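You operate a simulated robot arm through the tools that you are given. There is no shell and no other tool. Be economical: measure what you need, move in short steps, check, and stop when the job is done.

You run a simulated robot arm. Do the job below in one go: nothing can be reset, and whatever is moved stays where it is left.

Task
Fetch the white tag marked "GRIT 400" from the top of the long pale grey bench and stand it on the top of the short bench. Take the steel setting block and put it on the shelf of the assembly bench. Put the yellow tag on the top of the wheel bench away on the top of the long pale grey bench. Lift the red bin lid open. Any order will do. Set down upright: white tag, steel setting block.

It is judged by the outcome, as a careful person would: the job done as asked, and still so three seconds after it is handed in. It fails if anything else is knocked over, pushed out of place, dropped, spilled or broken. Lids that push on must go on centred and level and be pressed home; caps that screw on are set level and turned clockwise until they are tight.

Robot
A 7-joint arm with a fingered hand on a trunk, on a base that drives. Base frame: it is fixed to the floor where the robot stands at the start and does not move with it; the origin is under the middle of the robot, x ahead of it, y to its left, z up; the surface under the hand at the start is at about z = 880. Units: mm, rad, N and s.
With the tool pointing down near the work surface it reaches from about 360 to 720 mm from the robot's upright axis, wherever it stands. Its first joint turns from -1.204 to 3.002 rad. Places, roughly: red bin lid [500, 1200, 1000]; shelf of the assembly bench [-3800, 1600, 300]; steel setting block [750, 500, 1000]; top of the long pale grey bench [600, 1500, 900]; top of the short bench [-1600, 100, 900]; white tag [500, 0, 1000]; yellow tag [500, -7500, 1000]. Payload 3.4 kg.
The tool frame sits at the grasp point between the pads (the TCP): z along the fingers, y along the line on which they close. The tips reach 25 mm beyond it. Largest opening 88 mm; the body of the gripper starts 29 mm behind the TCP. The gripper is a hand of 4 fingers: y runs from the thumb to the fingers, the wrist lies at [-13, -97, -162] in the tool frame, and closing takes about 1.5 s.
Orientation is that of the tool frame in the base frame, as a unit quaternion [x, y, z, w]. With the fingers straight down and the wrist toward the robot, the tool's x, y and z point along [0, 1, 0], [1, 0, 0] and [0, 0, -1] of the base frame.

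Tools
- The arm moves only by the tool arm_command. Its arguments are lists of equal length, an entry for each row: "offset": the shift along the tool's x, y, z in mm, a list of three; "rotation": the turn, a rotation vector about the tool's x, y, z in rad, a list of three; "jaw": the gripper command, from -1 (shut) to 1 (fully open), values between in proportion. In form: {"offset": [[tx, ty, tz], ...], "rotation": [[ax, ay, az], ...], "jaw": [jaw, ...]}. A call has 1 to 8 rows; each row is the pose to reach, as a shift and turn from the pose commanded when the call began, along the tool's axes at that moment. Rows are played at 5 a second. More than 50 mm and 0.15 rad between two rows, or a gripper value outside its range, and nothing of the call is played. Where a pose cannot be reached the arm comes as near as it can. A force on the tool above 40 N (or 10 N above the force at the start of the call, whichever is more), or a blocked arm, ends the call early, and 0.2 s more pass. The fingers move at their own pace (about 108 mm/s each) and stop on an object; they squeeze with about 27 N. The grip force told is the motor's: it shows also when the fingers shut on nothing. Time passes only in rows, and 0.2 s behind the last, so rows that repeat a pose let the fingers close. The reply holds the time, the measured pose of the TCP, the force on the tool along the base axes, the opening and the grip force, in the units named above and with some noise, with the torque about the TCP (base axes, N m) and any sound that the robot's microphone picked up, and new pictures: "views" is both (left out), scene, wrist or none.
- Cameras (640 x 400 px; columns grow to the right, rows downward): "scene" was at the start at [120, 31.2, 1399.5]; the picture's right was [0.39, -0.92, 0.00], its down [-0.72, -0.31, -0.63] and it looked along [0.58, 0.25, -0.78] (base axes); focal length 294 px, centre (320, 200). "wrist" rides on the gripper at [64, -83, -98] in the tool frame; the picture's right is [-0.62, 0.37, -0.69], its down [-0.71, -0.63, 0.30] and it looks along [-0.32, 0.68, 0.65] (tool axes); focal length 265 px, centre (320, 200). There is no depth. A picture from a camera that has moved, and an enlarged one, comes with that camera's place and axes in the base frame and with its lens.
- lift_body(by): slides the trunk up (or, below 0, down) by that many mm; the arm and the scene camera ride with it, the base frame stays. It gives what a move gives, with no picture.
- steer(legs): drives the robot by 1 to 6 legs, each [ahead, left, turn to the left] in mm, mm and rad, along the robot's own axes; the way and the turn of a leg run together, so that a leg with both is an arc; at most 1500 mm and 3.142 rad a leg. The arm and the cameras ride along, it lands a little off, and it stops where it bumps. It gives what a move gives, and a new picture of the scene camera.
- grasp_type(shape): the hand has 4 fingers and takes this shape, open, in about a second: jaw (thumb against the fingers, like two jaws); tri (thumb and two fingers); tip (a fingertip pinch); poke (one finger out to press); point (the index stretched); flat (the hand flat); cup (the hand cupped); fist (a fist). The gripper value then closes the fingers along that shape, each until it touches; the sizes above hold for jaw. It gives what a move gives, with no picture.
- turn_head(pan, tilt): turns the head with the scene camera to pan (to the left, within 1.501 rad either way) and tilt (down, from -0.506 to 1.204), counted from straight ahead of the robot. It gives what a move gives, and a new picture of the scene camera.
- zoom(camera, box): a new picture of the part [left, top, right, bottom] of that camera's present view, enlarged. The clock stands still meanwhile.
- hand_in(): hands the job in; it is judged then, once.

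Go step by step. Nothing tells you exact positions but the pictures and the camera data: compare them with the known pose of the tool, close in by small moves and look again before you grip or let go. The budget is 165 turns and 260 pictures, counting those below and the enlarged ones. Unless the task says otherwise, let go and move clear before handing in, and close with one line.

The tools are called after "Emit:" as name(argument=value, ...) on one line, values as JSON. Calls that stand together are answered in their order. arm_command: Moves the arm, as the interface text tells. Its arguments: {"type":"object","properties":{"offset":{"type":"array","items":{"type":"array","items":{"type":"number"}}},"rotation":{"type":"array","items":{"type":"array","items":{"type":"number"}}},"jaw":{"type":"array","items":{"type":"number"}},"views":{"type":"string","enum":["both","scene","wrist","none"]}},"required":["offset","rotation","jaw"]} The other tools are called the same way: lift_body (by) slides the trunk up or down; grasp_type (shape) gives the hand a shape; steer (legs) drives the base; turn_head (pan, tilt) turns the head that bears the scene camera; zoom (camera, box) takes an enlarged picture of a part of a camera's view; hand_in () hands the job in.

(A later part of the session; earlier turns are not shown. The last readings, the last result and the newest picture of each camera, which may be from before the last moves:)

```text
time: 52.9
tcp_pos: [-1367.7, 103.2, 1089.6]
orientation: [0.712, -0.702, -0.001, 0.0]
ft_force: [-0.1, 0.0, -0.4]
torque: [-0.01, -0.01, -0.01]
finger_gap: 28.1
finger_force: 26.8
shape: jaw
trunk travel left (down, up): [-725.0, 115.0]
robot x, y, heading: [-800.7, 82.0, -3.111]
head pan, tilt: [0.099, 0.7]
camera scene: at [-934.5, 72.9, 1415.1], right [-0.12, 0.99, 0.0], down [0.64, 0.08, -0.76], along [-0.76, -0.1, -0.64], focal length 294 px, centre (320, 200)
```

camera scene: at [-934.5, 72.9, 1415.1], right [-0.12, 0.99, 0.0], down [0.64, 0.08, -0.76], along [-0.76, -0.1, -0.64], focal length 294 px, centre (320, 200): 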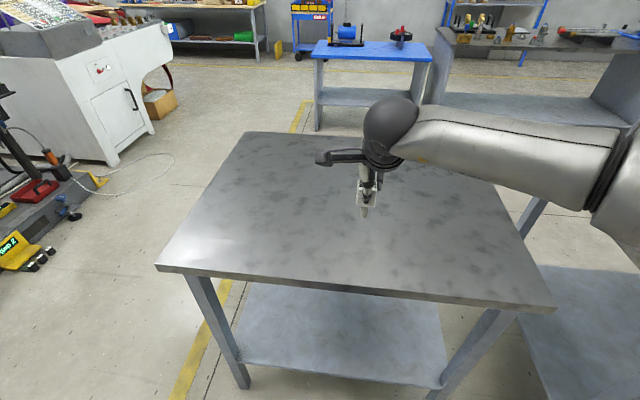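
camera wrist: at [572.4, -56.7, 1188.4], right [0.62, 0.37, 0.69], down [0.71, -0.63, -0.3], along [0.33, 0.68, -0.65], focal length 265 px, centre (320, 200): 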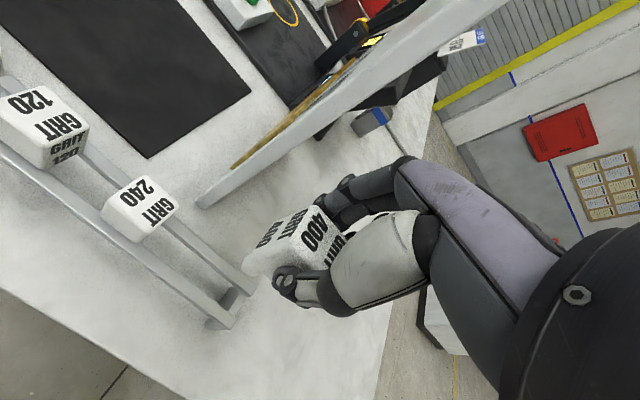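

The short bench is bare, so the tag stands on its stem tip. I'll move a bit further over the bench and descend, then look.

Emit:
arm_command(offset=[[0, 35, 20], [0, 60, 60], [0, 60, 100], [0, 60, 120], [0, 60, 120]], rotation=[[0, 0, 0], [0, 0, 0], [0, 0, 0], [0, 0, 0], [0, 0, 0]], jaw=[-0.8, -0.8, -0.8, -0.8, -0.8])

Emit:
zoom(camera="scene", box=[310, 160, 410, 240])

```text
time: 54.1
tcp_pos: [-1429.6, 102.5, 968.8]
orientation: [0.712, -0.702, 0.0, 0.0]
ft_force: [-0.2, -0.9, -0.8]
torque: [0.03, -0.01, 0.0]
finger_gap: 28.4
finger_force: 27.3
shape: jaw
trunk travel left (down, up): [-725.0, 115.0]
robot x, y, heading: [-801.4, 84.4, -3.114]
head pan, tilt: [0.099, 0.7]
camera scene: at [-934.3, 72.9, 1415.1], right [-0.12, 0.99, 0.0], down [0.64, 0.08, -0.76], along [-0.76, -0.1, -0.64], focal length 294 px, centre (320, 200)
camera wrist: at [-1345.3, 40.0, 1067.7], right [-0.38, 0.61, 0.69], down [0.62, 0.72, -0.3], along [-0.69, 0.31, -0.65], focal length 265 px, centre (320, 200)
```

scene: 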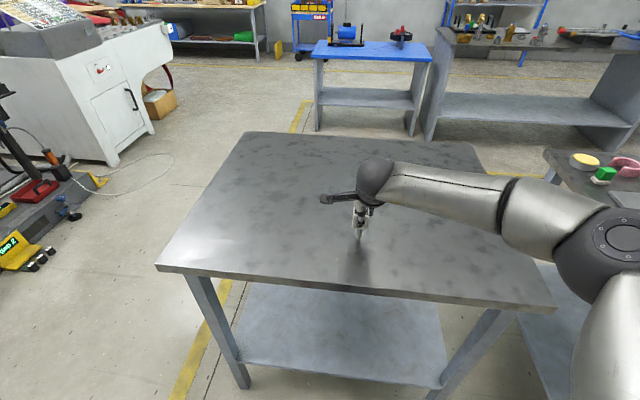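
wrist: 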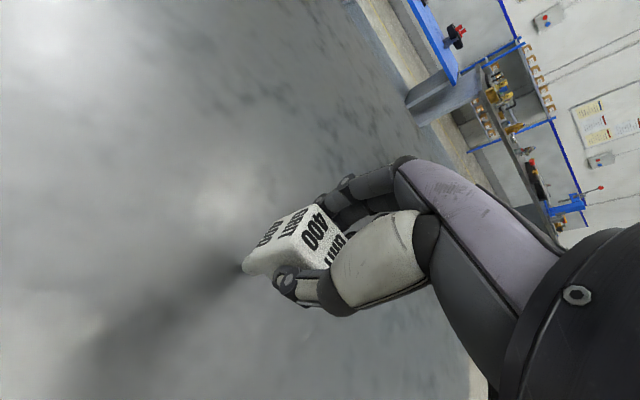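

```text
5.00 times, centred on (360, 200) of scene
camera zoom: at [-934.3, 72.9, 1415.1], right [-0.12, 0.99, 0.0], down [0.64, 0.08, -0.76], along [-0.76, -0.1, -0.64], focal length 1472 px, centre (120, 200)
```

zoom: 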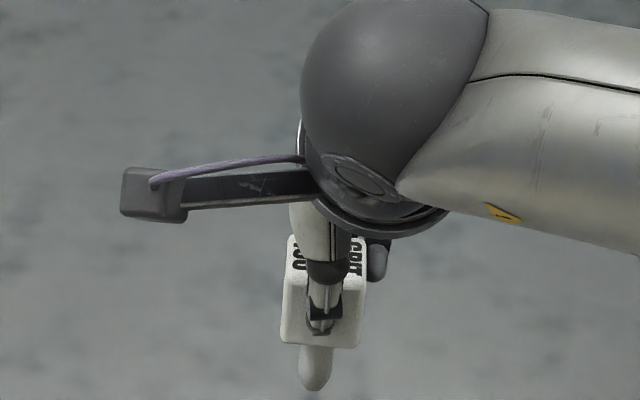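

Stem tip appears near z≈895. I'll lower slowly, watching the force.

Emit:
arm_command(offset=[[0, 0, 4], [0, 0, 8], [0, 0, 12], [0, 0, 16], [0, 0, 20]], rotation=[[0, 0, 0], [0, 0, 0], [0, 0, 0], [0, 0, 0], [0, 0, 0]], jaw=[-0.8, -0.8, -0.8, -0.8, -0.8], views="none")

Emit:
zoom(camera="wrist", box=[190, 190, 350, 310])

```text
time: 55.3
tcp_pos: [-1427.6, 101.4, 958.2]
orientation: [0.712, -0.702, -0.004, 0.006]
ft_force: [-2.1, 1.3, 37.6]
torque: [0.04, 0.24, 0.01]
finger_gap: 31.3
finger_force: 27.1
shape: jaw
trunk travel left (down, up): [-725.0, 115.0]
robot x, y, heading: [-799.8, 83.9, -3.115]
head pan, tilt: [0.099, 0.7]
```

```text
3.33 times, centred on (270, 250) of wrist
camera zoom: at [-1342.0, 39.6, 1055.7], right [-0.37, 0.62, 0.7], down [0.62, 0.72, -0.32], along [-0.7, 0.31, -0.64], focal length 885 px, centre (487, 33)
```

zoom: 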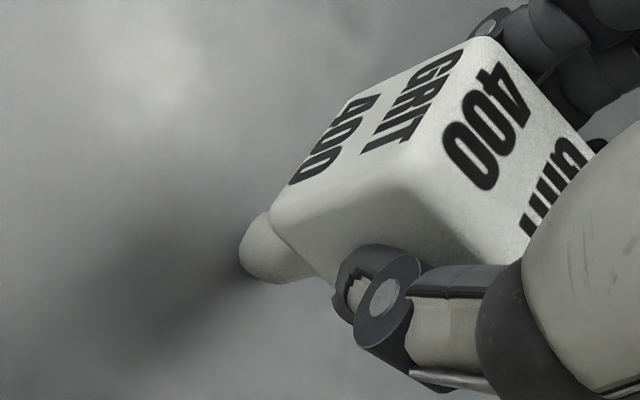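

Contact was made with ~37 N, which is more than I want. I'll ease up by about 8 mm and check whether it hangs upright.

Emit:
arm_command(offset=[[0, 0, -4], [0, 0, -8], [0, 0, -8]], rotation=[[0, 0, 0], [0, 0, 0], [0, 0, 0]], jaw=[-0.8, -0.8, -0.8], views="none")

Emit:
zoom(camera="wrist", box=[190, 190, 350, 310])

Emit:
zoom(camera="scene", box=[330, 190, 390, 250])

```text
time: 56.1
tcp_pos: [-1426.0, 102.8, 958.9]
orientation: [0.712, -0.702, 0.0, 0.001]
ft_force: [-2.2, 0.1, 21.3]
torque: [0.03, 0.21, -0.04]
finger_gap: 31.3
finger_force: 26.9
shape: jaw
trunk travel left (down, up): [-725.0, 115.0]
robot x, y, heading: [-799.3, 84.2, -3.119]
head pan, tilt: [0.099, 0.7]
```

```text
3.33 times, centred on (270, 250) of wrist
camera zoom: at [-1343.1, 39.9, 1057.6], right [-0.38, 0.61, 0.69], down [0.62, 0.72, -0.31], along [-0.69, 0.32, -0.65], focal length 885 px, centre (487, 33)
```

zoom: 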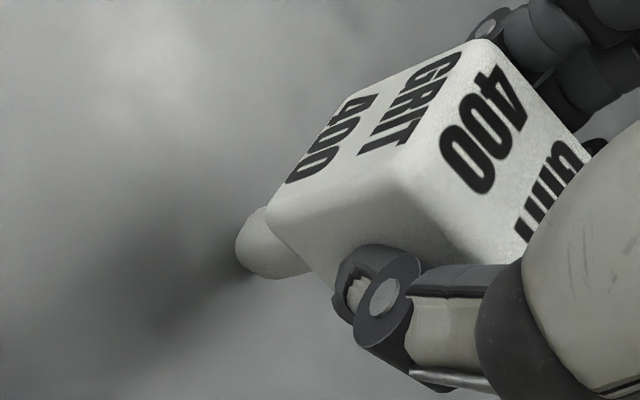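

```text
6.67 times, centred on (360, 220) of scene
camera zoom: at [-930.6, 72.8, 1415.4], right [-0.12, 0.99, 0.0], down [0.64, 0.08, -0.77], along [-0.76, -0.1, -0.64], focal length 1962 px, centre (53, 67)
```

zoom: 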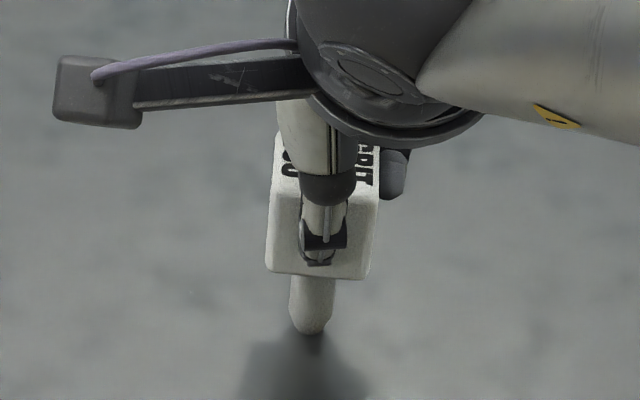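

Still 21 N. I'll raise until free, then compare the tag's tilt.

Emit:
arm_command(offset=[[0, 0, -5], [0, 0, -10], [0, 0, -15], [0, 0, -15]], rotation=[[0, 0, 0], [0, 0, 0], [0, 0, 0], [0, 0, 0]], jaw=[-0.8, -0.8, -0.8, -0.8], views="wrist")

Emit:
zoom(camera="scene", box=[330, 190, 390, 250])

Emit:
zoom(camera="wrist", box=[190, 190, 350, 310])

```text
time: 57.1
tcp_pos: [-1429.3, 103.2, 971.2]
orientation: [0.712, -0.702, 0.0, -0.001]
ft_force: [0.1, -0.2, -1.4]
torque: [-0.01, 0.0, -0.02]
finger_gap: 30.0
finger_force: 26.9
shape: jaw
trunk travel left (down, up): [-725.0, 115.0]
robot x, y, heading: [-799.0, 85.9, -3.118]
head pan, tilt: [0.099, 0.7]
camera wrist: at [-1346.5, 40.3, 1070.5], right [-0.38, 0.61, 0.69], down [0.62, 0.72, -0.3], along [-0.69, 0.32, -0.65], focal length 265 px, centre (320, 200)
```

wrist: 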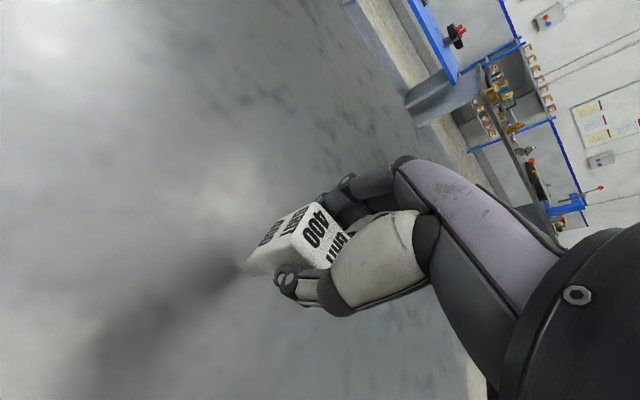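

```text
6.67 times, centred on (360, 220) of scene
camera zoom: at [-934.7, 72.9, 1415.0], right [-0.12, 0.99, 0.0], down [0.64, 0.08, -0.76], along [-0.76, -0.1, -0.64], focal length 1962 px, centre (53, 67)
```

zoom: 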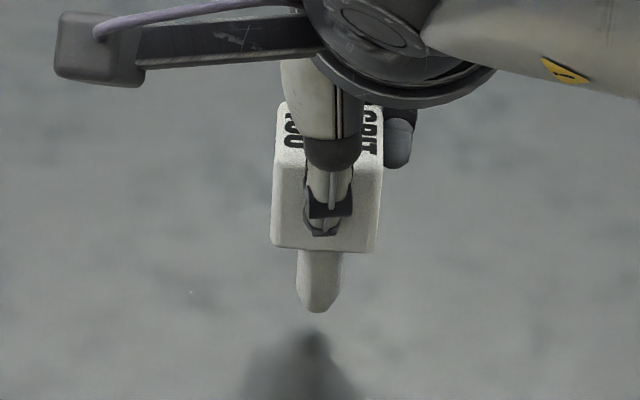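

```text
3.33 times, centred on (270, 250) of wrist
camera zoom: at [-1346.5, 40.3, 1070.5], right [-0.38, 0.61, 0.69], down [0.62, 0.72, -0.3], along [-0.69, 0.32, -0.65], focal length 885 px, centre (487, 33)
```

zoom: 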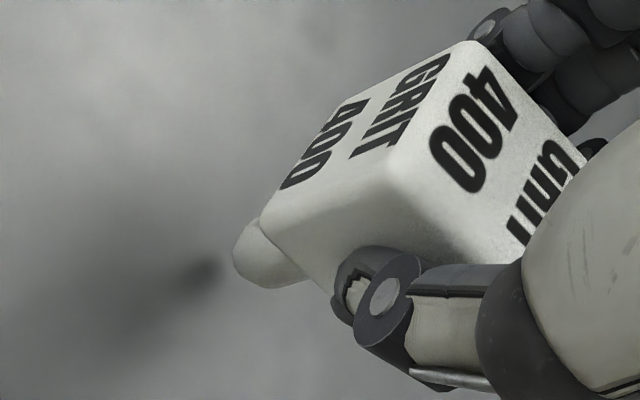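

The tag still hangs upright. I'll lower in fine steps and stop at light contact.

Emit:
arm_command(offset=[[0, 0, 3], [0, 0, 5], [0, 0, 7], [0, 0, 7]], rotation=[[0, 0, 0], [0, 0, 0], [0, 0, 0], [0, 0, 0]], jaw=[-0.8, -0.8, -0.8, -0.8], views="none")

```text
time: 58.1
tcp_pos: [-1428.6, 103.5, 965.1]
orientation: [0.712, -0.702, 0.0, 0.0]
ft_force: [0.7, -0.2, -0.4]
torque: [-0.04, 0.01, 0.01]
finger_gap: 29.8
finger_force: 26.9
shape: jaw
trunk travel left (down, up): [-725.0, 115.0]
robot x, y, heading: [-799.7, 83.6, -3.115]
head pan, tilt: [0.099, 0.7]
```

Emit:
arm_command(offset=[[0, 0, 1], [0, 0, 2], [0, 0, 2], [0, 0, 2]], rotation=[[0, 0, 0], [0, 0, 0], [0, 0, 0], [0, 0, 0]], jaw=[-0.8, -0.8, -0.8, -0.8], views="none")

Emit:
zoom(camera="scene", box=[330, 190, 390, 250])

```text
time: 59.1
tcp_pos: [-1429.0, 102.5, 964.3]
orientation: [0.712, -0.702, 0.0, 0.0]
ft_force: [0.2, -0.9, -0.4]
torque: [0.02, -0.02, -0.03]
finger_gap: 29.6
finger_force: 26.8
shape: jaw
trunk travel left (down, up): [-725.0, 115.0]
robot x, y, heading: [-803.0, 83.2, -3.113]
head pan, tilt: [0.099, 0.7]
```

```text
6.67 times, centred on (360, 220) of scene
camera zoom: at [-934.6, 72.8, 1415.1], right [-0.12, 0.99, 0.0], down [0.64, 0.08, -0.76], along [-0.76, -0.1, -0.64], focal length 1962 px, centre (53, 67)
```

zoom: 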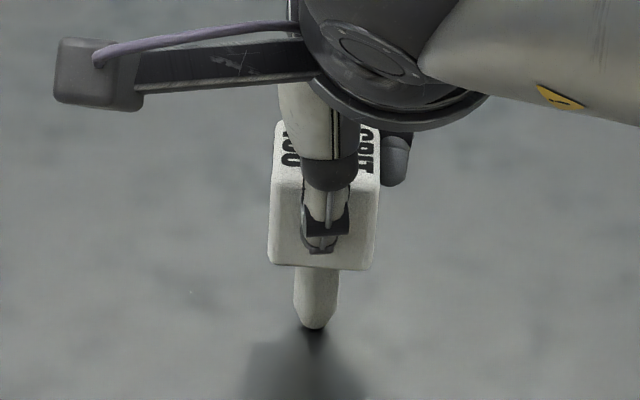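

Emit:
arm_command(offset=[[0, 0, 1], [0, 0, 2], [0, 0, 2], [0, 0, 2]], rotation=[[0, 0, 0], [0, 0, 0], [0, 0, 0], [0, 0, 0]], jaw=[-0.8, -0.8, -0.8, -0.8], views="none")

Emit:
zoom(camera="scene", box=[340, 220, 370, 250])

```text
time: 60.1
tcp_pos: [-1429.0, 102.0, 961.1]
orientation: [0.712, -0.702, 0.0, -0.001]
ft_force: [0.5, -0.3, -0.9]
torque: [0.0, 0.01, -0.04]
finger_gap: 29.6
finger_force: 26.8
shape: jaw
trunk travel left (down, up): [-725.0, 115.0]
robot x, y, heading: [-797.9, 80.3, -3.117]
head pan, tilt: [0.099, 0.7]
```

```text
13.33 times, centred on (355, 235) of scene
camera zoom: at [-934.6, 72.8, 1415.1], right [-0.12, 0.99, 0.0], down [0.64, 0.08, -0.76], along [-0.76, -0.1, -0.64], focal length 3924 px, centre (-147, -267)
```

zoom: 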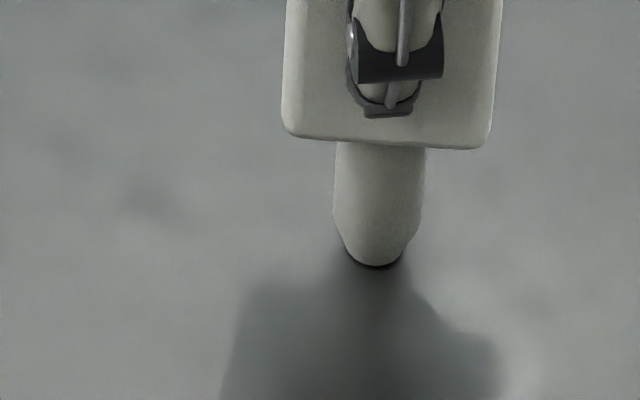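

Nearly touching; the foot is a small flat. A little more.

Emit:
arm_command(offset=[[0, 0, 1], [0, 0, 1.5], [0, 0, 1.5], [0, 0, 1.5]], rotation=[[0, 0, 0], [0, 0, 0], [0, 0, 0], [0, 0, 0]], jaw=[-0.8, -0.8, -0.8, -0.8], views="none")

Emit:
zoom(camera="wrist", box=[220, 220, 320, 300])

```text
time: 61.1
tcp_pos: [-1429.4, 102.0, 960.7]
orientation: [0.712, -0.702, -0.001, 0.002]
ft_force: [-0.4, 0.5, 2.8]
torque: [-0.01, 0.04, 0.01]
finger_gap: 29.9
finger_force: 27.0
shape: jaw
trunk travel left (down, up): [-725.0, 115.0]
robot x, y, heading: [-795.7, 81.9, -3.114]
head pan, tilt: [0.099, 0.7]
```

```text
5.00 times, centred on (270, 260) of wrist
camera zoom: at [-1345.9, 39.8, 1059.3], right [-0.38, 0.61, 0.69], down [0.62, 0.72, -0.3], along [-0.69, 0.32, -0.65], focal length 1327 px, centre (570, -100)
```

zoom: 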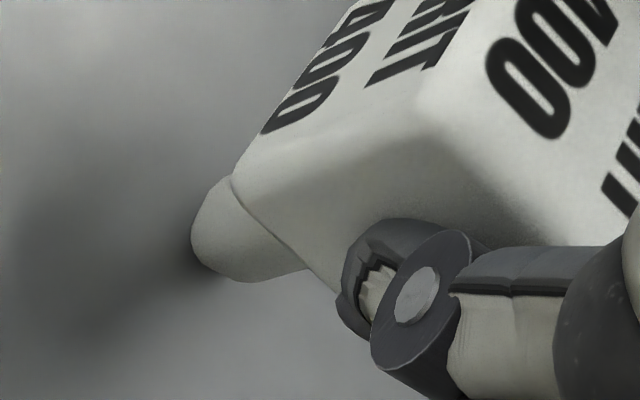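

Light contact (≈3 N). I'll open a hair, let it settle, and look before opening fully.

Emit:
arm_command(offset=[[0, 0, 0], [0, 0, 0], [0, 0, 0], [0, 0, 0], [0, 0, 0], [0, 0, 0]], rotation=[[0, 0, 0], [0, 0, 0], [0, 0, 0], [0, 0, 0], [0, 0, 0], [0, 0, 0]], jaw=[-0.4, -0.3, -0.25, -0.22, -0.22, -0.22], views="none")

Emit:
zoom(camera="wrist", box=[190, 190, 350, 310])

Emit:
zoom(camera="scene", box=[330, 200, 390, 260])

```text
time: 62.5
tcp_pos: [-1429.1, 102.0, 959.0]
orientation: [0.712, -0.703, -0.001, 0.0]
ft_force: [0.4, -0.7, -0.2]
torque: [0.03, 0.04, 0.0]
finger_gap: 33.8
finger_force: 0.1
shape: jaw
trunk travel left (down, up): [-725.0, 115.0]
robot x, y, heading: [-800.5, 82.6, -3.113]
head pan, tilt: [0.099, 0.7]
```

```text
3.33 times, centred on (270, 250) of wrist
camera zoom: at [-1346.3, 39.8, 1058.7], right [-0.38, 0.61, 0.69], down [0.62, 0.72, -0.3], along [-0.69, 0.32, -0.65], focal length 885 px, centre (487, 33)
```

zoom: 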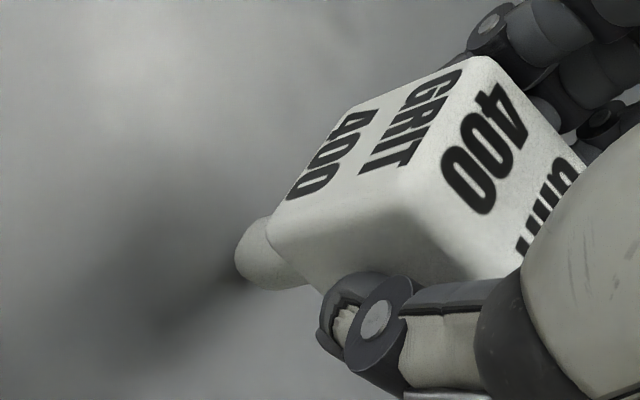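

```text
6.67 times, centred on (360, 230) of scene
camera zoom: at [-934.4, 72.8, 1415.1], right [-0.12, 0.99, 0.0], down [0.64, 0.08, -0.76], along [-0.76, -0.1, -0.64], focal length 1962 px, centre (53, 0)
```

zoom: 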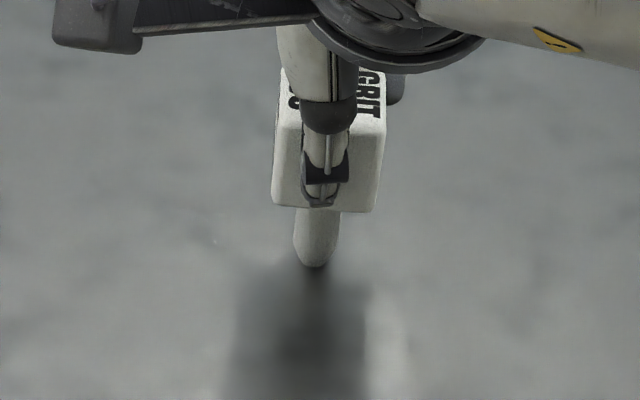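

It stands inside the loosened fingers. I'll open gradually and look again.

Emit:
arm_command(offset=[[0, 0, 0], [0, 0, 0], [0, 0, 0], [0, 0, 0], [0, 0, 0], [0, 0, 0], [0, 0, 0], [0, 0, 0]], rotation=[[0, 0, 0], [0, 0, 0], [0, 0, 0], [0, 0, 0], [0, 0, 0], [0, 0, 0], [0, 0, 0], [0, 0, 0]], jaw=[-0.18, -0.14, -0.1, -0.06, -0.02, 0.02, 0.02, 0.02], views="none")

Emit:
zoom(camera="wrist", box=[190, 190, 350, 310])

Emit:
zoom(camera="scene", box=[330, 200, 390, 260])

```text
time: 64.3
tcp_pos: [-1428.8, 102.5, 960.0]
orientation: [0.712, -0.702, -0.001, -0.001]
ft_force: [-1.1, 0.5, 0.2]
torque: [0.01, -0.01, 0.01]
finger_gap: 44.0
finger_force: 0.1
shape: jaw
trunk travel left (down, up): [-725.0, 115.0]
robot x, y, heading: [-798.2, 82.3, -3.12]
head pan, tilt: [0.099, 0.7]
```

```text
3.33 times, centred on (270, 250) of wrist
camera zoom: at [-1346.3, 39.8, 1058.7], right [-0.38, 0.61, 0.69], down [0.62, 0.72, -0.3], along [-0.69, 0.32, -0.65], focal length 885 px, centre (487, 33)
```

zoom: 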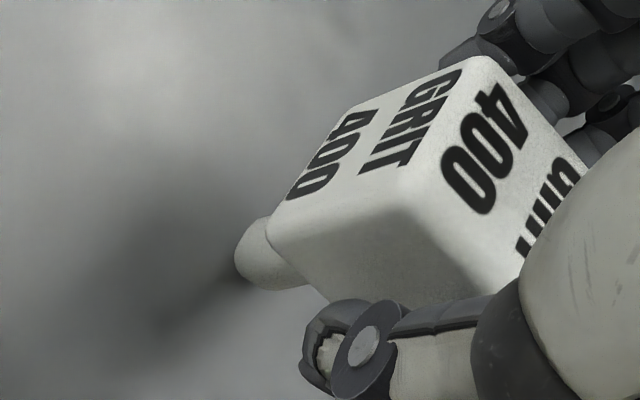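

```text
6.67 times, centred on (360, 230) of scene
camera zoom: at [-934.4, 72.8, 1415.1], right [-0.12, 0.99, 0.0], down [0.64, 0.08, -0.76], along [-0.76, -0.1, -0.64], focal length 1962 px, centre (53, 0)
```

zoom: 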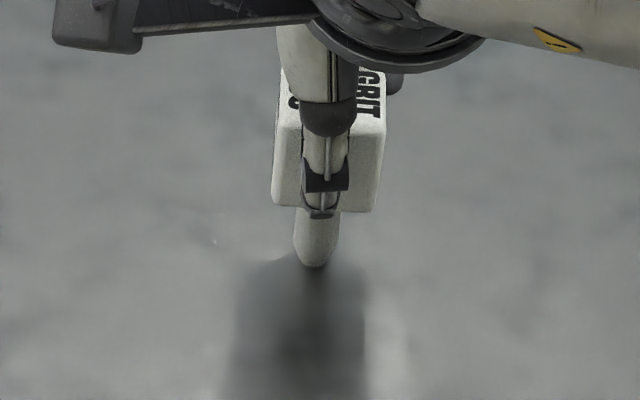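

The tag is standing on its own. I'll open fully and lift clear straight up.

Emit:
arm_command(offset=[[0, 0, 0], [0, 0, 0], [0, 0, 0], [0, 0, -20], [0, 0, -50], [0, 0, -90], [0, 0, -130], [0, 0, -160]], rotation=[[0, 0, 0], [0, 0, 0], [0, 0, 0], [0, 0, 0], [0, 0, 0], [0, 0, 0], [0, 0, 0], [0, 0, 0]], jaw=[0.3, 0.6, 0.9, 1, 1, 1, 1, 1], views="scene")

```text
time: 66.1
tcp_pos: [-1429.0, 101.5, 1119.9]
orientation: [0.712, -0.702, 0.0, 0.0]
ft_force: [0.7, -0.6, 0.3]
torque: [-0.04, -0.02, 0.0]
finger_gap: 87.6
finger_force: 0.0
shape: jaw
trunk travel left (down, up): [-725.0, 115.0]
robot x, y, heading: [-801.6, 83.6, -3.111]
head pan, tilt: [0.099, 0.7]
camera scene: at [-934.1, 72.6, 1415.1], right [-0.12, 0.99, 0.0], down [0.64, 0.08, -0.77], along [-0.76, -0.1, -0.64], focal length 294 px, centre (320, 200)
```

scene: 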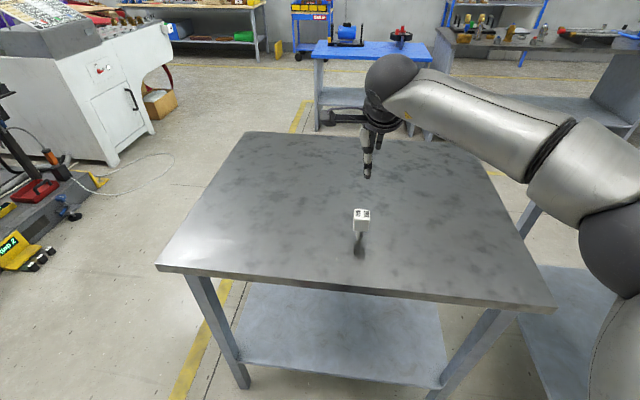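

The tag stands on the short bench. Next the red bin lid: turn around and drive to in front of the bins.

Emit:
steer(legs=[[-200, 0, 0], [0, 0, 3.11], [0, 1116, 0], [150, 0, 0]])

Emit:
turn_head(pan=0.2, tilt=0.5)

```text
time: 81.2
tcp_pos: [206.8, 1155.4, 1119.9]
orientation: [0.718, 0.696, 0.0, 0.0]
ft_force: [-0.5, -0.1, -0.2]
torque: [0.01, 0.04, 0.03]
finger_gap: 87.4
finger_force: 0.0
shape: jaw
trunk travel left (down, up): [-725.0, 115.0]
robot x, y, heading: [-422.3, 1201.3, -0.02]
head pan, tilt: [0.099, 0.7]
camera scene: at [-285.5, 1209.3, 1415.0], right [0.08, -1.0, 0.0], down [-0.64, -0.05, -0.76], along [0.76, 0.06, -0.64], focal length 294 px, centre (320, 200)
```

scene: 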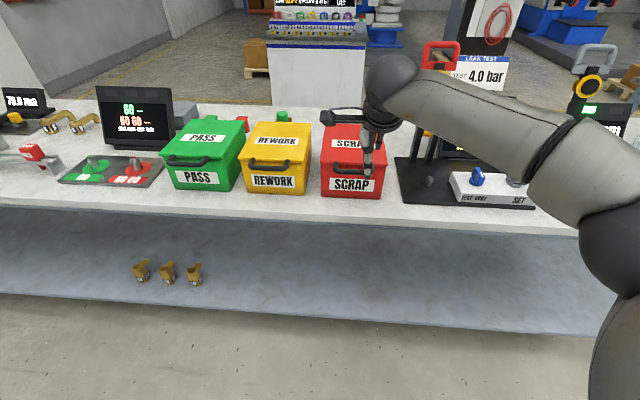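

```text
time: 81.9
tcp_pos: [207.4, 1156.0, 1120.5]
orientation: [0.719, 0.696, 0.0, -0.001]
ft_force: [-0.9, -0.4, 0.1]
torque: [0.04, 0.0, 0.01]
finger_gap: 87.8
finger_force: 0.2
shape: jaw
trunk travel left (down, up): [-725.0, 115.0]
robot x, y, heading: [-421.8, 1201.0, -0.021]
head pan, tilt: [0.201, 0.499]
camera scene: at [-281.7, 1218.8, 1432.8], right [0.18, -0.98, 0.0], down [-0.47, -0.09, -0.88], along [0.86, 0.16, -0.48], focal length 294 px, centre (320, 200)
```

scene: 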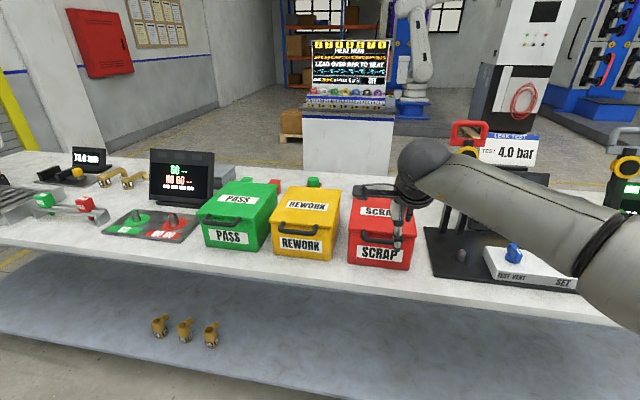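

I'll shift right so the arm no longer covers the red bin, and look.

Emit:
steer(legs=[[0, -250, 0]])

Emit:
zoom(camera="scene", box=[200, 160, 360, 280])

Emit:
zoom(camera="wrist", box=[0, 0, 640, 400])

```text
time: 83.7
tcp_pos: [200.5, 904.3, 1118.5]
orientation: [0.718, 0.696, 0.0, 0.0]
ft_force: [0.2, 0.1, -0.9]
torque: [0.0, -0.04, 0.01]
finger_gap: 87.9
finger_force: 0.1
shape: jaw
trunk travel left (down, up): [-725.0, 115.0]
robot x, y, heading: [-428.1, 950.9, -0.021]
head pan, tilt: [0.201, 0.499]
camera scene: at [-286.5, 968.0, 1432.8], right [0.18, -0.98, 0.0], down [-0.47, -0.09, -0.88], along [0.86, 0.16, -0.48], focal length 294 px, centre (320, 200)
```

scene: 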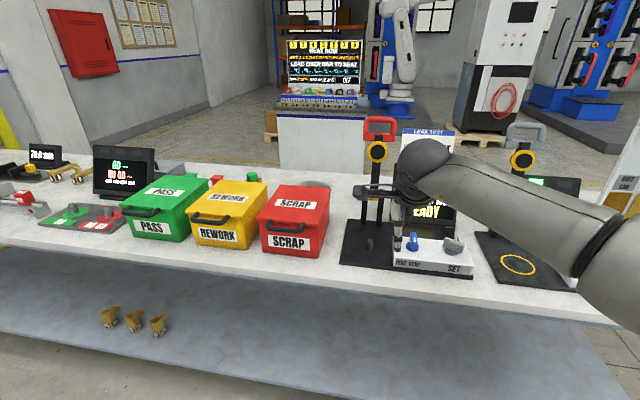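

```text
3.33 times, centred on (280, 220) of scene
camera zoom: at [-286.5, 968.0, 1432.8], right [0.18, -0.98, 0.0], down [-0.47, -0.09, -0.88], along [0.86, 0.16, -0.48], focal length 981 px, centre (453, 133)
```

zoom: 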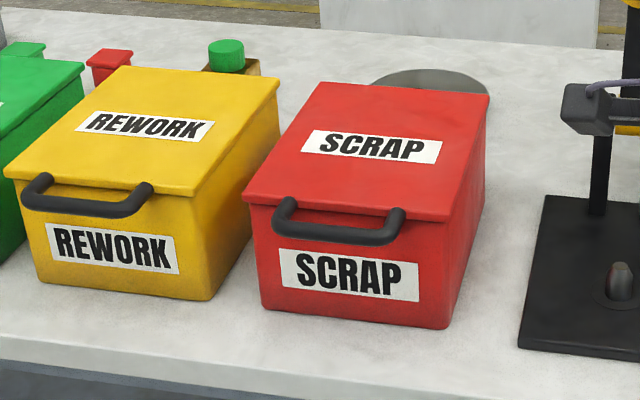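

```text
1.00 times, centred on (320, 200) of wrist (not enlarged: the box is as wide or as high as the picture)
camera zoom: at [119.4, 972.8, 1218.8], right [0.35, -0.63, 0.69], down [-0.65, -0.69, -0.3], along [0.67, -0.35, -0.65], focal length 265 px, centre (320, 200)
```

zoom: 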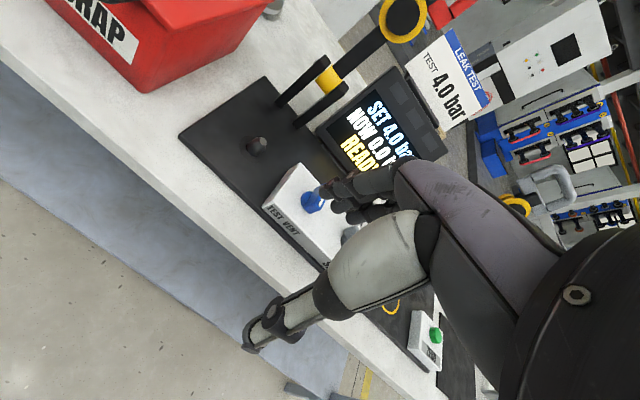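

Red bin: lid front near x≈350, y 1090–1260, lid top z≈1000, with a horizontal bar handle at about x≈328, z≈985, y≈1175, hinged at the back (x≈565). I'll face it and pitch the hand to point forward, to hook the thumb under the bar.

Emit:
steer(legs=[[0, 255, 0.025]])

Emit:
arm_command(offset=[[0, 0, 0], [0, 0, 0], [0, 0, 0], [0, 0, 0], [0, 0, 0], [0, 0, 0]], rotation=[[-0.14, 0, 0], [-0.28, 0, 0], [-0.42, 0, 0], [-0.56, 0, 0], [-0.7, 0, 0], [-0.84, 0, 0]], jaw=[1, 1, 1, 1, 1, 1], views="none")

Emit:
arm_command(offset=[[0, 0, 0], [0, 0, 0], [0, 0, 0], [0, 0, 0], [0, 0, 0], [0, 0, 0]], rotation=[[-0.14, 0, 0], [-0.28, 0, 0], [-0.42, 0, 0], [-0.56, 0, 0], [-0.7, 0, 0], [-0.73, 0, 0]], jaw=[1, 1, 1, 1, 1, 1])

```text
time: 85.6
tcp_pos: [205.0, 1177.8, 1120.9]
orientation: [0.71, 0.704, 0.0, -0.001]
ft_force: [-0.4, -0.7, -0.4]
torque: [0.0, 0.0, -0.02]
finger_gap: 87.3
finger_force: 0.0
shape: jaw
trunk travel left (down, up): [-725.0, 115.0]
robot x, y, heading: [-426.0, 1206.6, 0.005]
head pan, tilt: [0.201, 0.499]
camera scene: at [-284.8, 1228.5, 1432.8], right [0.2, -0.98, 0.0], down [-0.47, -0.1, -0.88], along [0.86, 0.18, -0.48], focal length 294 px, centre (320, 200)
```

scene: 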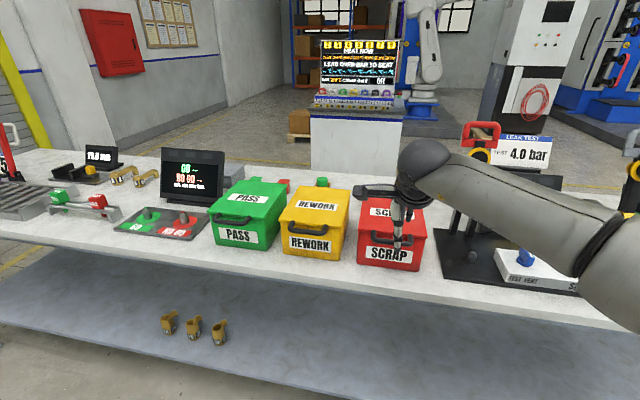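

```text
time: 87.0
tcp_pos: [204.8, 1176.6, 1119.5]
orientation: [0.648, 0.643, 0.288, 0.289]
ft_force: [-0.2, 0.1, -1.0]
torque: [-0.01, 0.0, -0.02]
finger_gap: 87.8
finger_force: 0.1
shape: jaw
trunk travel left (down, up): [-725.0, 115.0]
robot x, y, heading: [-423.1, 1206.2, 0.009]
head pan, tilt: [0.201, 0.499]
```

```text
time: 88.4
tcp_pos: [205.2, 1176.5, 1120.7]
orientation: [0.501, 0.498, 0.499, 0.502]
ft_force: [0.1, 0.0, 0.3]
torque: [0.01, 0.02, 0.0]
finger_gap: 87.4
finger_force: 0.0
shape: jaw
trunk travel left (down, up): [-725.0, 115.0]
robot x, y, heading: [-425.6, 1208.6, 0.004]
head pan, tilt: [0.201, 0.499]
camera scene: at [-285.1, 1227.8, 1432.9], right [0.2, -0.98, 0.0], down [-0.47, -0.1, -0.88], along [0.86, 0.18, -0.48], focal length 294 px, centre (320, 200)
camera wrist: at [105.6, 1242.7, 1037.2], right [-0.7, -0.62, 0.37], down [0.3, -0.72, -0.63], along [0.65, -0.33, 0.68], focal length 265 px, centre (320, 200)
```

scene: 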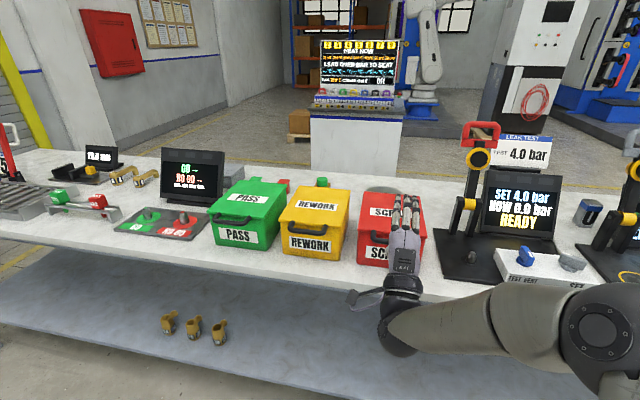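
wrist: 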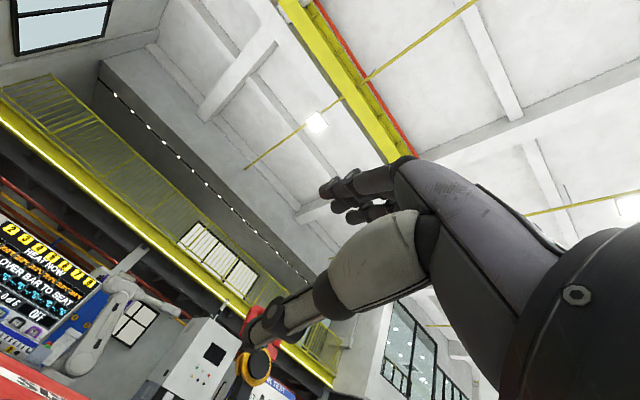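

The hand points forward with thumb below. I'll pull it in, lower it so the thumb is below bar height, and drive up.

Emit:
arm_command(offset=[[0, 0, -45], [0, -10, -90], [0, -40, -125], [0, -70, -160], [0, -100, -190], [0, -117, -200], [0, -117, -200]], rotation=[[0, 0, 0], [0, 0, 0], [0, 0, 0], [0, 0, 0], [0, 0, 0], [0, 0, 0], [0, 0, 0]], jaw=[0.6, 0.6, 0.6, 0.6, 0.6, 0.6, 0.6], views="scene")

```text
time: 90.0
tcp_pos: [4.7, 1178.6, 1003.6]
orientation: [0.502, 0.498, 0.498, 0.502]
ft_force: [-0.2, -0.3, -0.2]
torque: [-0.01, -0.03, -0.03]
finger_gap: 70.5
finger_force: 0.0
shape: jaw
trunk travel left (down, up): [-725.0, 115.0]
robot x, y, heading: [-428.1, 1208.0, 0.004]
head pan, tilt: [0.201, 0.499]
camera scene: at [-284.8, 1227.6, 1432.8], right [0.2, -0.98, 0.0], down [-0.47, -0.1, -0.88], along [0.86, 0.18, -0.48], focal length 294 px, centre (320, 200)
```

scene: 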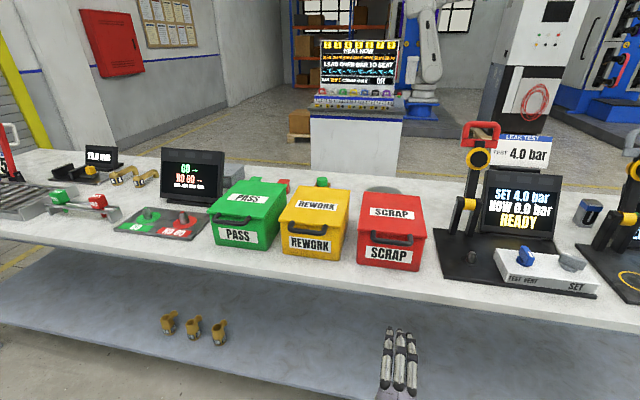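

Emit:
steer(legs=[[265, 0, -0.004]])

Emit:
turn_head(pan=0.0, tilt=0.75)

Emit:
zoom(camera="scene", box=[230, 150, 430, 330])

```text
time: 91.9
tcp_pos: [272.9, 1179.0, 1003.2]
orientation: [0.504, 0.497, 0.496, 0.503]
ft_force: [0.5, 0.2, -0.4]
torque: [-0.01, 0.03, 0.02]
finger_gap: 70.7
finger_force: 0.0
shape: jaw
trunk travel left (down, up): [-725.0, 115.0]
robot x, y, heading: [-156.1, 1210.1, -0.001]
head pan, tilt: [0.201, 0.499]
camera scene: at [-17.3, 1228.0, 1432.7], right [0.2, -0.98, 0.0], down [-0.47, -0.1, -0.88], along [0.86, 0.18, -0.48], focal length 294 px, centre (320, 200)
```

scene: 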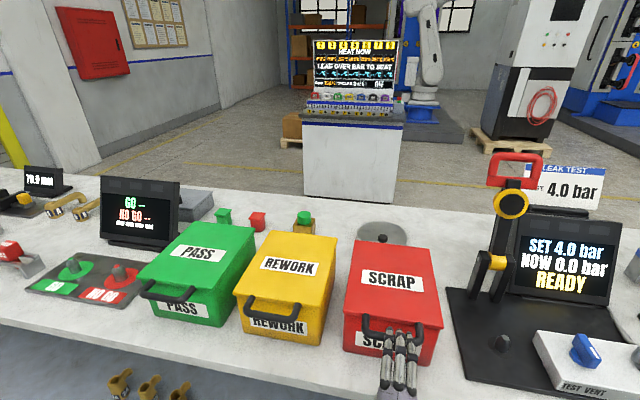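

```text
time: 92.7
tcp_pos: [271.5, 1178.1, 1003.2]
orientation: [0.502, 0.498, 0.498, 0.502]
ft_force: [-0.6, -0.1, -0.3]
torque: [0.02, 0.0, 0.0]
finger_gap: 70.7
finger_force: 0.0
shape: jaw
trunk travel left (down, up): [-725.0, 115.0]
robot x, y, heading: [-158.0, 1206.2, -0.001]
head pan, tilt: [0.0, 0.75]
camera scene: at [-24.5, 1209.9, 1410.9], right [0.0, -1.0, 0.0], down [-0.68, 0.0, -0.73], along [0.73, 0.0, -0.68], focal length 294 px, centre (320, 200)
```

scene: 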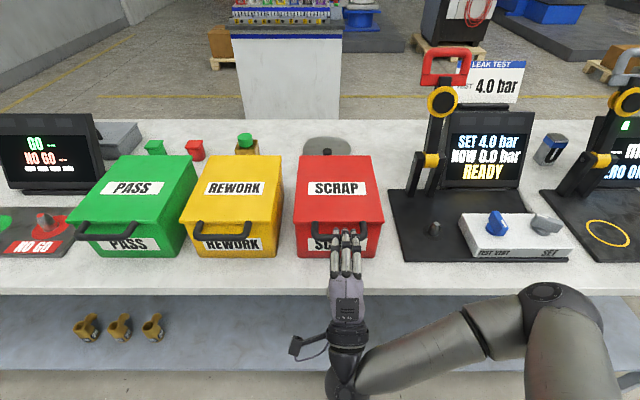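

```text
2.22 times, centred on (330, 240) of scene
camera zoom: at [-24.5, 1209.9, 1410.9], right [0.0, -1.0, 0.0], down [-0.68, 0.0, -0.73], along [0.73, 0.0, -0.68], focal length 654 px, centre (298, 111)
```

zoom: 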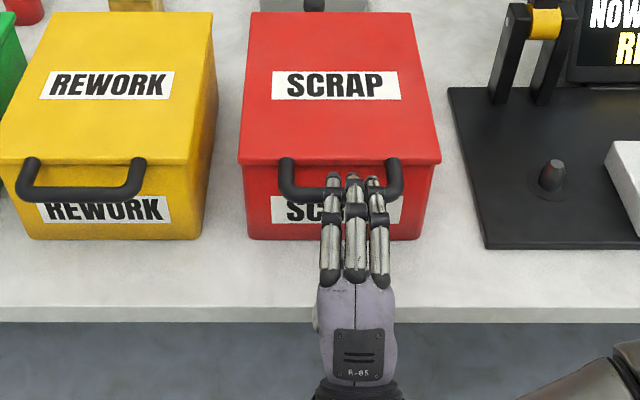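

Bar centre triangulates to (335, 1174, 985). Thumb top is at ~968; advance so the thumb goes under the bar.

Emit:
arm_command(offset=[[-4, -2, 25], [-4, -2, 50], [-4, -2, 50]], rotation=[[0, 0, 0], [0, 0, 0], [0, 0, 0]], jaw=[0.6, 0.6, 0.6], views="none")

Emit:
arm_command(offset=[[0, 5, 0], [0, 10, 0], [0, 15, 0], [0, 20, 0], [0, 25, 0], [0, 30, 0]], rotation=[[0, 0, 0], [0, 0, 0], [0, 0, 0], [0, 0, 0], [0, 0, 0], [0, 0, 0]], jaw=[0.6, 0.6, 0.6, 0.6, 0.6, 0.6], views="scene")

```text
time: 93.5
tcp_pos: [321.6, 1173.4, 1000.6]
orientation: [0.503, 0.497, 0.497, 0.503]
ft_force: [-0.2, -0.4, 0.1]
torque: [-0.01, 0.0, 0.01]
finger_gap: 70.6
finger_force: 0.1
shape: jaw
trunk travel left (down, up): [-725.0, 115.0]
robot x, y, heading: [-159.5, 1208.5, 0.0]
head pan, tilt: [0.0, 0.75]
```

```text
time: 94.8
tcp_pos: [320.8, 1173.4, 1030.8]
orientation: [0.504, 0.497, 0.496, 0.503]
ft_force: [-0.3, 1.0, -1.3]
torque: [0.03, -0.01, -0.01]
finger_gap: 70.8
finger_force: 0.1
shape: jaw
trunk travel left (down, up): [-725.0, 115.0]
robot x, y, heading: [-157.0, 1210.5, -0.002]
head pan, tilt: [0.0, 0.75]
camera scene: at [-24.4, 1209.9, 1410.8], right [0.0, -1.0, 0.0], down [-0.68, 0.0, -0.73], along [0.73, 0.0, -0.68], focal length 294 px, centre (320, 200)
```

scene: 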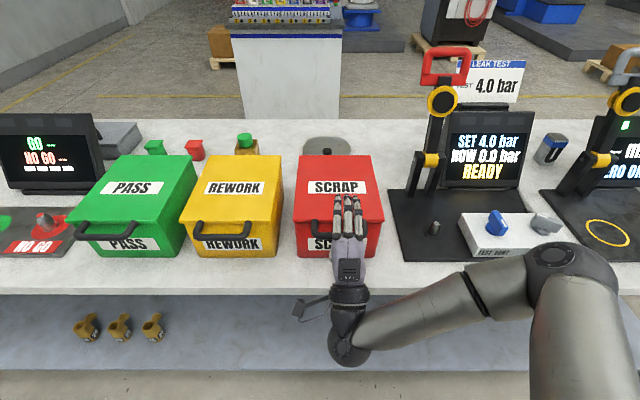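

No contact yet, lid unmoved. I'll look closely.

Emit:
zoom(camera="scene", box=[280, 170, 400, 290])

Emit:
zoom(camera="wrist", box=[0, 0, 640, 400])

```text
3.33 times, centred on (340, 230) of scene
camera zoom: at [-24.4, 1209.9, 1410.8], right [0.0, -1.0, 0.0], down [-0.68, 0.0, -0.73], along [0.73, 0.0, -0.68], focal length 981 px, centre (253, 100)
```

zoom: 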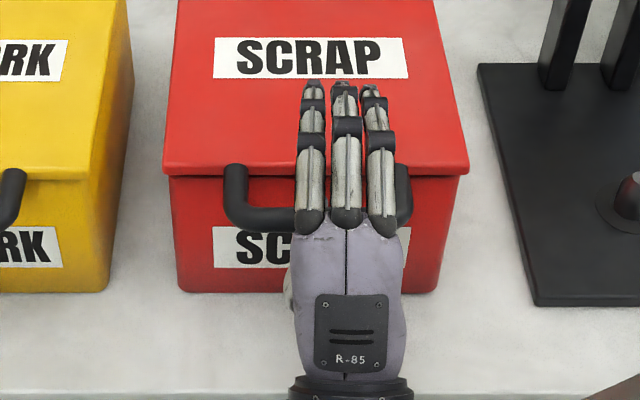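

```text
1.00 times, centred on (320, 200) of wrist (not enlarged: the box is as wide or as high as the picture)
camera zoom: at [223.0, 1239.8, 947.9], right [-0.7, -0.61, 0.37], down [0.3, -0.72, -0.63], along [0.65, -0.33, 0.68], focal length 265 px, centre (320, 200)
```

zoom: 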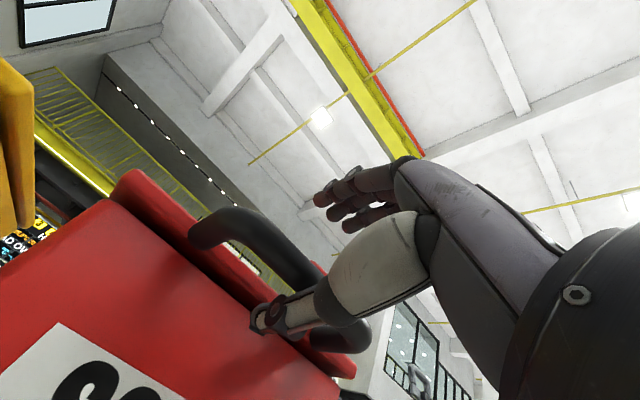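

The thumb is under the bar, which sits a bit higher than thought (~z 997). Keep raising.

Emit:
arm_command(offset=[[0, 6, 2], [0, 12, 2], [0, 18, 2], [0, 24, 2], [0, 30, 2], [0, 36, 2], [0, 42, 3], [0, 48, 3]], rotation=[[0, 0, 0], [0, 0, 0], [0, 0, 0], [0, 0, 0], [0, 0, 0], [0, 0, 0], [0, 0, 0], [0, 0, 0]], jaw=[0.6, 0.6, 0.6, 0.6, 0.6, 0.6, 0.6, 0.6], views="both")

```text
time: 96.7
tcp_pos: [324.6, 1172.7, 1078.3]
orientation: [0.503, 0.498, 0.497, 0.502]
ft_force: [-0.2, 0.4, -0.6]
torque: [0.01, -0.02, -0.02]
finger_gap: 70.8
finger_force: 0.1
shape: jaw
trunk travel left (down, up): [-725.0, 115.0]
robot x, y, heading: [-156.4, 1207.6, -0.007]
head pan, tilt: [0.0, 0.75]
camera scene: at [-24.3, 1209.8, 1410.8], right [0.0, -1.0, 0.0], down [-0.68, 0.0, -0.73], along [0.73, 0.0, -0.68], focal length 294 px, centre (320, 200)
camera wrist: at [225.9, 1239.9, 996.4], right [-0.7, -0.61, 0.37], down [0.3, -0.72, -0.63], along [0.65, -0.33, 0.68], focal length 265 px, centre (320, 200)
```

scene: 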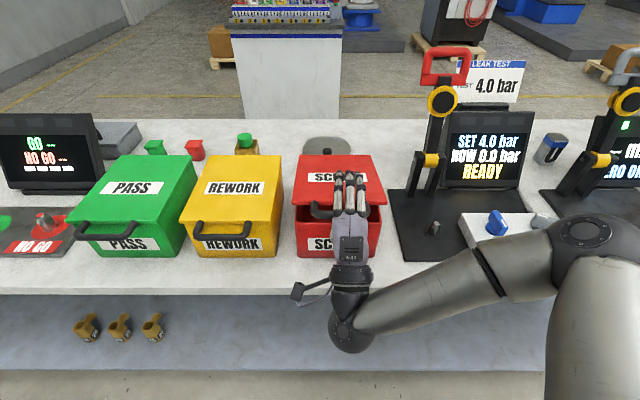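
wrist: 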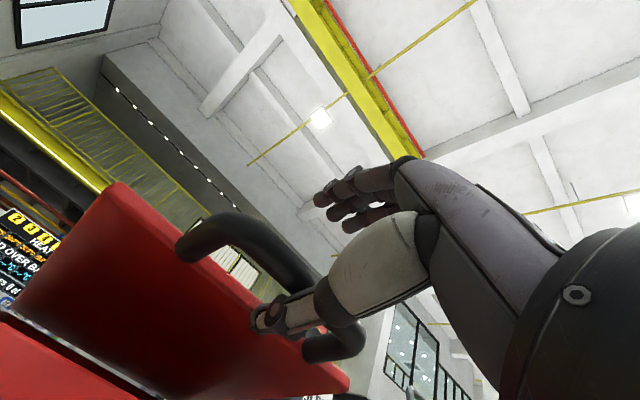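

The lid is lifting smoothly. I'll follow the hinge arc, pitching the hand up gently.

Emit:
arm_command(offset=[[0, 23, 4], [0, 44, 10], [0, 65, 18], [0, 85, 28], [0, 103, 40], [0, 103, 40]], rotation=[[-0.05, 0, 0], [-0.1, 0, 0], [-0.15, 0, 0], [-0.2, 0, 0], [-0.25, 0, 0], [-0.25, 0, 0]], jaw=[0.6, 0.6, 0.6, 0.6, 0.6, 0.6], views="both")

```text
time: 98.0
tcp_pos: [364.3, 1172.0, 1181.6]
orientation: [0.436, 0.432, 0.556, 0.561]
ft_force: [0.1, 0.6, -0.2]
torque: [0.03, 0.01, -0.01]
finger_gap: 70.7
finger_force: 0.1
shape: jaw
trunk travel left (down, up): [-725.0, 115.0]
robot x, y, heading: [-155.1, 1210.9, 0.003]
head pan, tilt: [0.0, 0.75]
camera scene: at [-24.3, 1209.8, 1410.8], right [0.0, -1.0, 0.0], down [-0.68, 0.0, -0.73], along [0.73, 0.0, -0.68], focal length 294 px, centre (320, 200)
camera wrist: at [289.0, 1238.6, 1078.1], right [-0.77, -0.61, 0.19], down [0.44, -0.72, -0.54], along [0.46, -0.33, 0.82], focal length 265 px, centre (320, 200)
```

scene: 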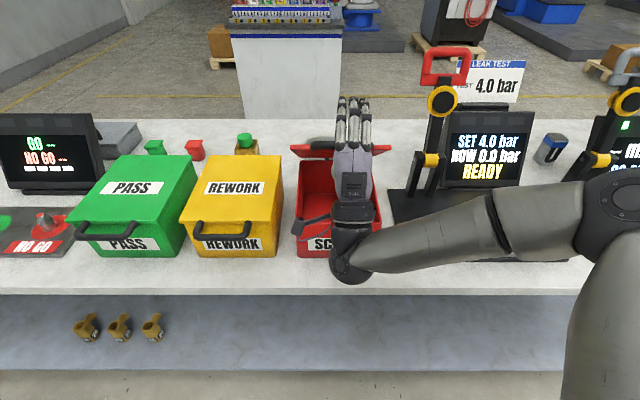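
wrist: 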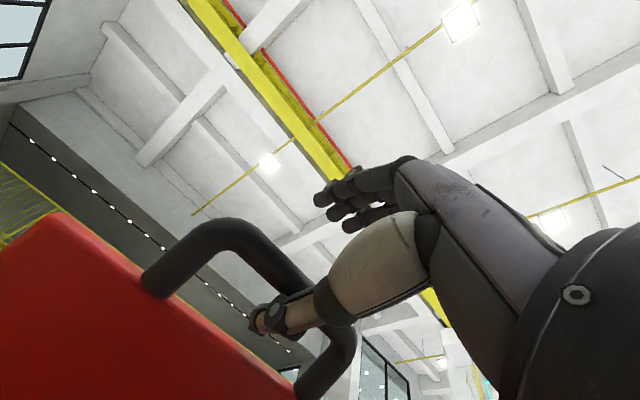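

Lid near 45°. Continue along the arc.

Emit:
arm_command(offset=[[0, 12.5, 20], [0, 23, 38], [0, 32, 58], [0, 39, 79], [0, 43, 100], [0, 43, 100]], rotation=[[-0.05, 0, 0], [-0.1, 0, 0], [-0.15, 0, 0], [-0.2, 0, 0], [-0.25, 0, 0], [-0.25, 0, 0]], jaw=[0.6, 0.6, 0.6, 0.6, 0.6, 0.6], views="both")

```text
time: 99.5
tcp_pos: [450.8, 1171.0, 1248.5]
orientation: [0.363, 0.359, 0.605, 0.612]
ft_force: [0.5, -0.2, -0.5]
torque: [0.0, -0.03, 0.01]
finger_gap: 70.8
finger_force: 0.1
shape: jaw
trunk travel left (down, up): [-725.0, 115.0]
robot x, y, heading: [-157.9, 1211.4, -0.002]
head pan, tilt: [0.0, 0.75]
camera scene: at [-24.5, 1209.7, 1410.9], right [0.0, -1.0, 0.0], down [-0.68, 0.0, -0.73], along [0.73, 0.0, -0.68], focal length 294 px, centre (320, 200)
camera wrist: at [404.1, 1237.4, 1129.1], right [-0.79, -0.61, -0.01], down [0.56, -0.72, -0.41], along [0.24, -0.33, 0.91], focal length 265 px, centre (320, 200)
```

scene: 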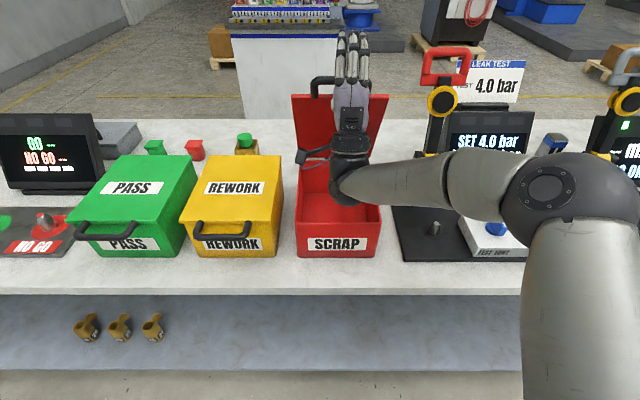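
wrist: 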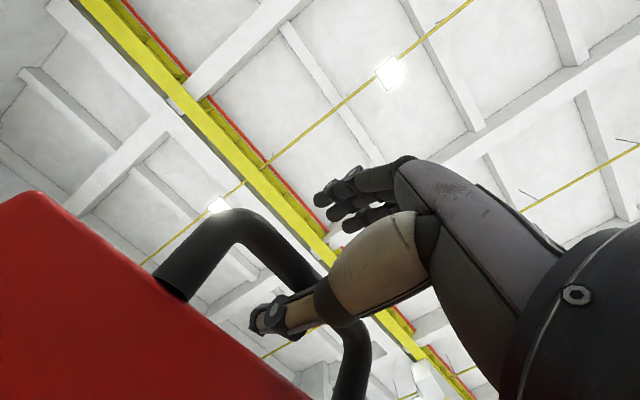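

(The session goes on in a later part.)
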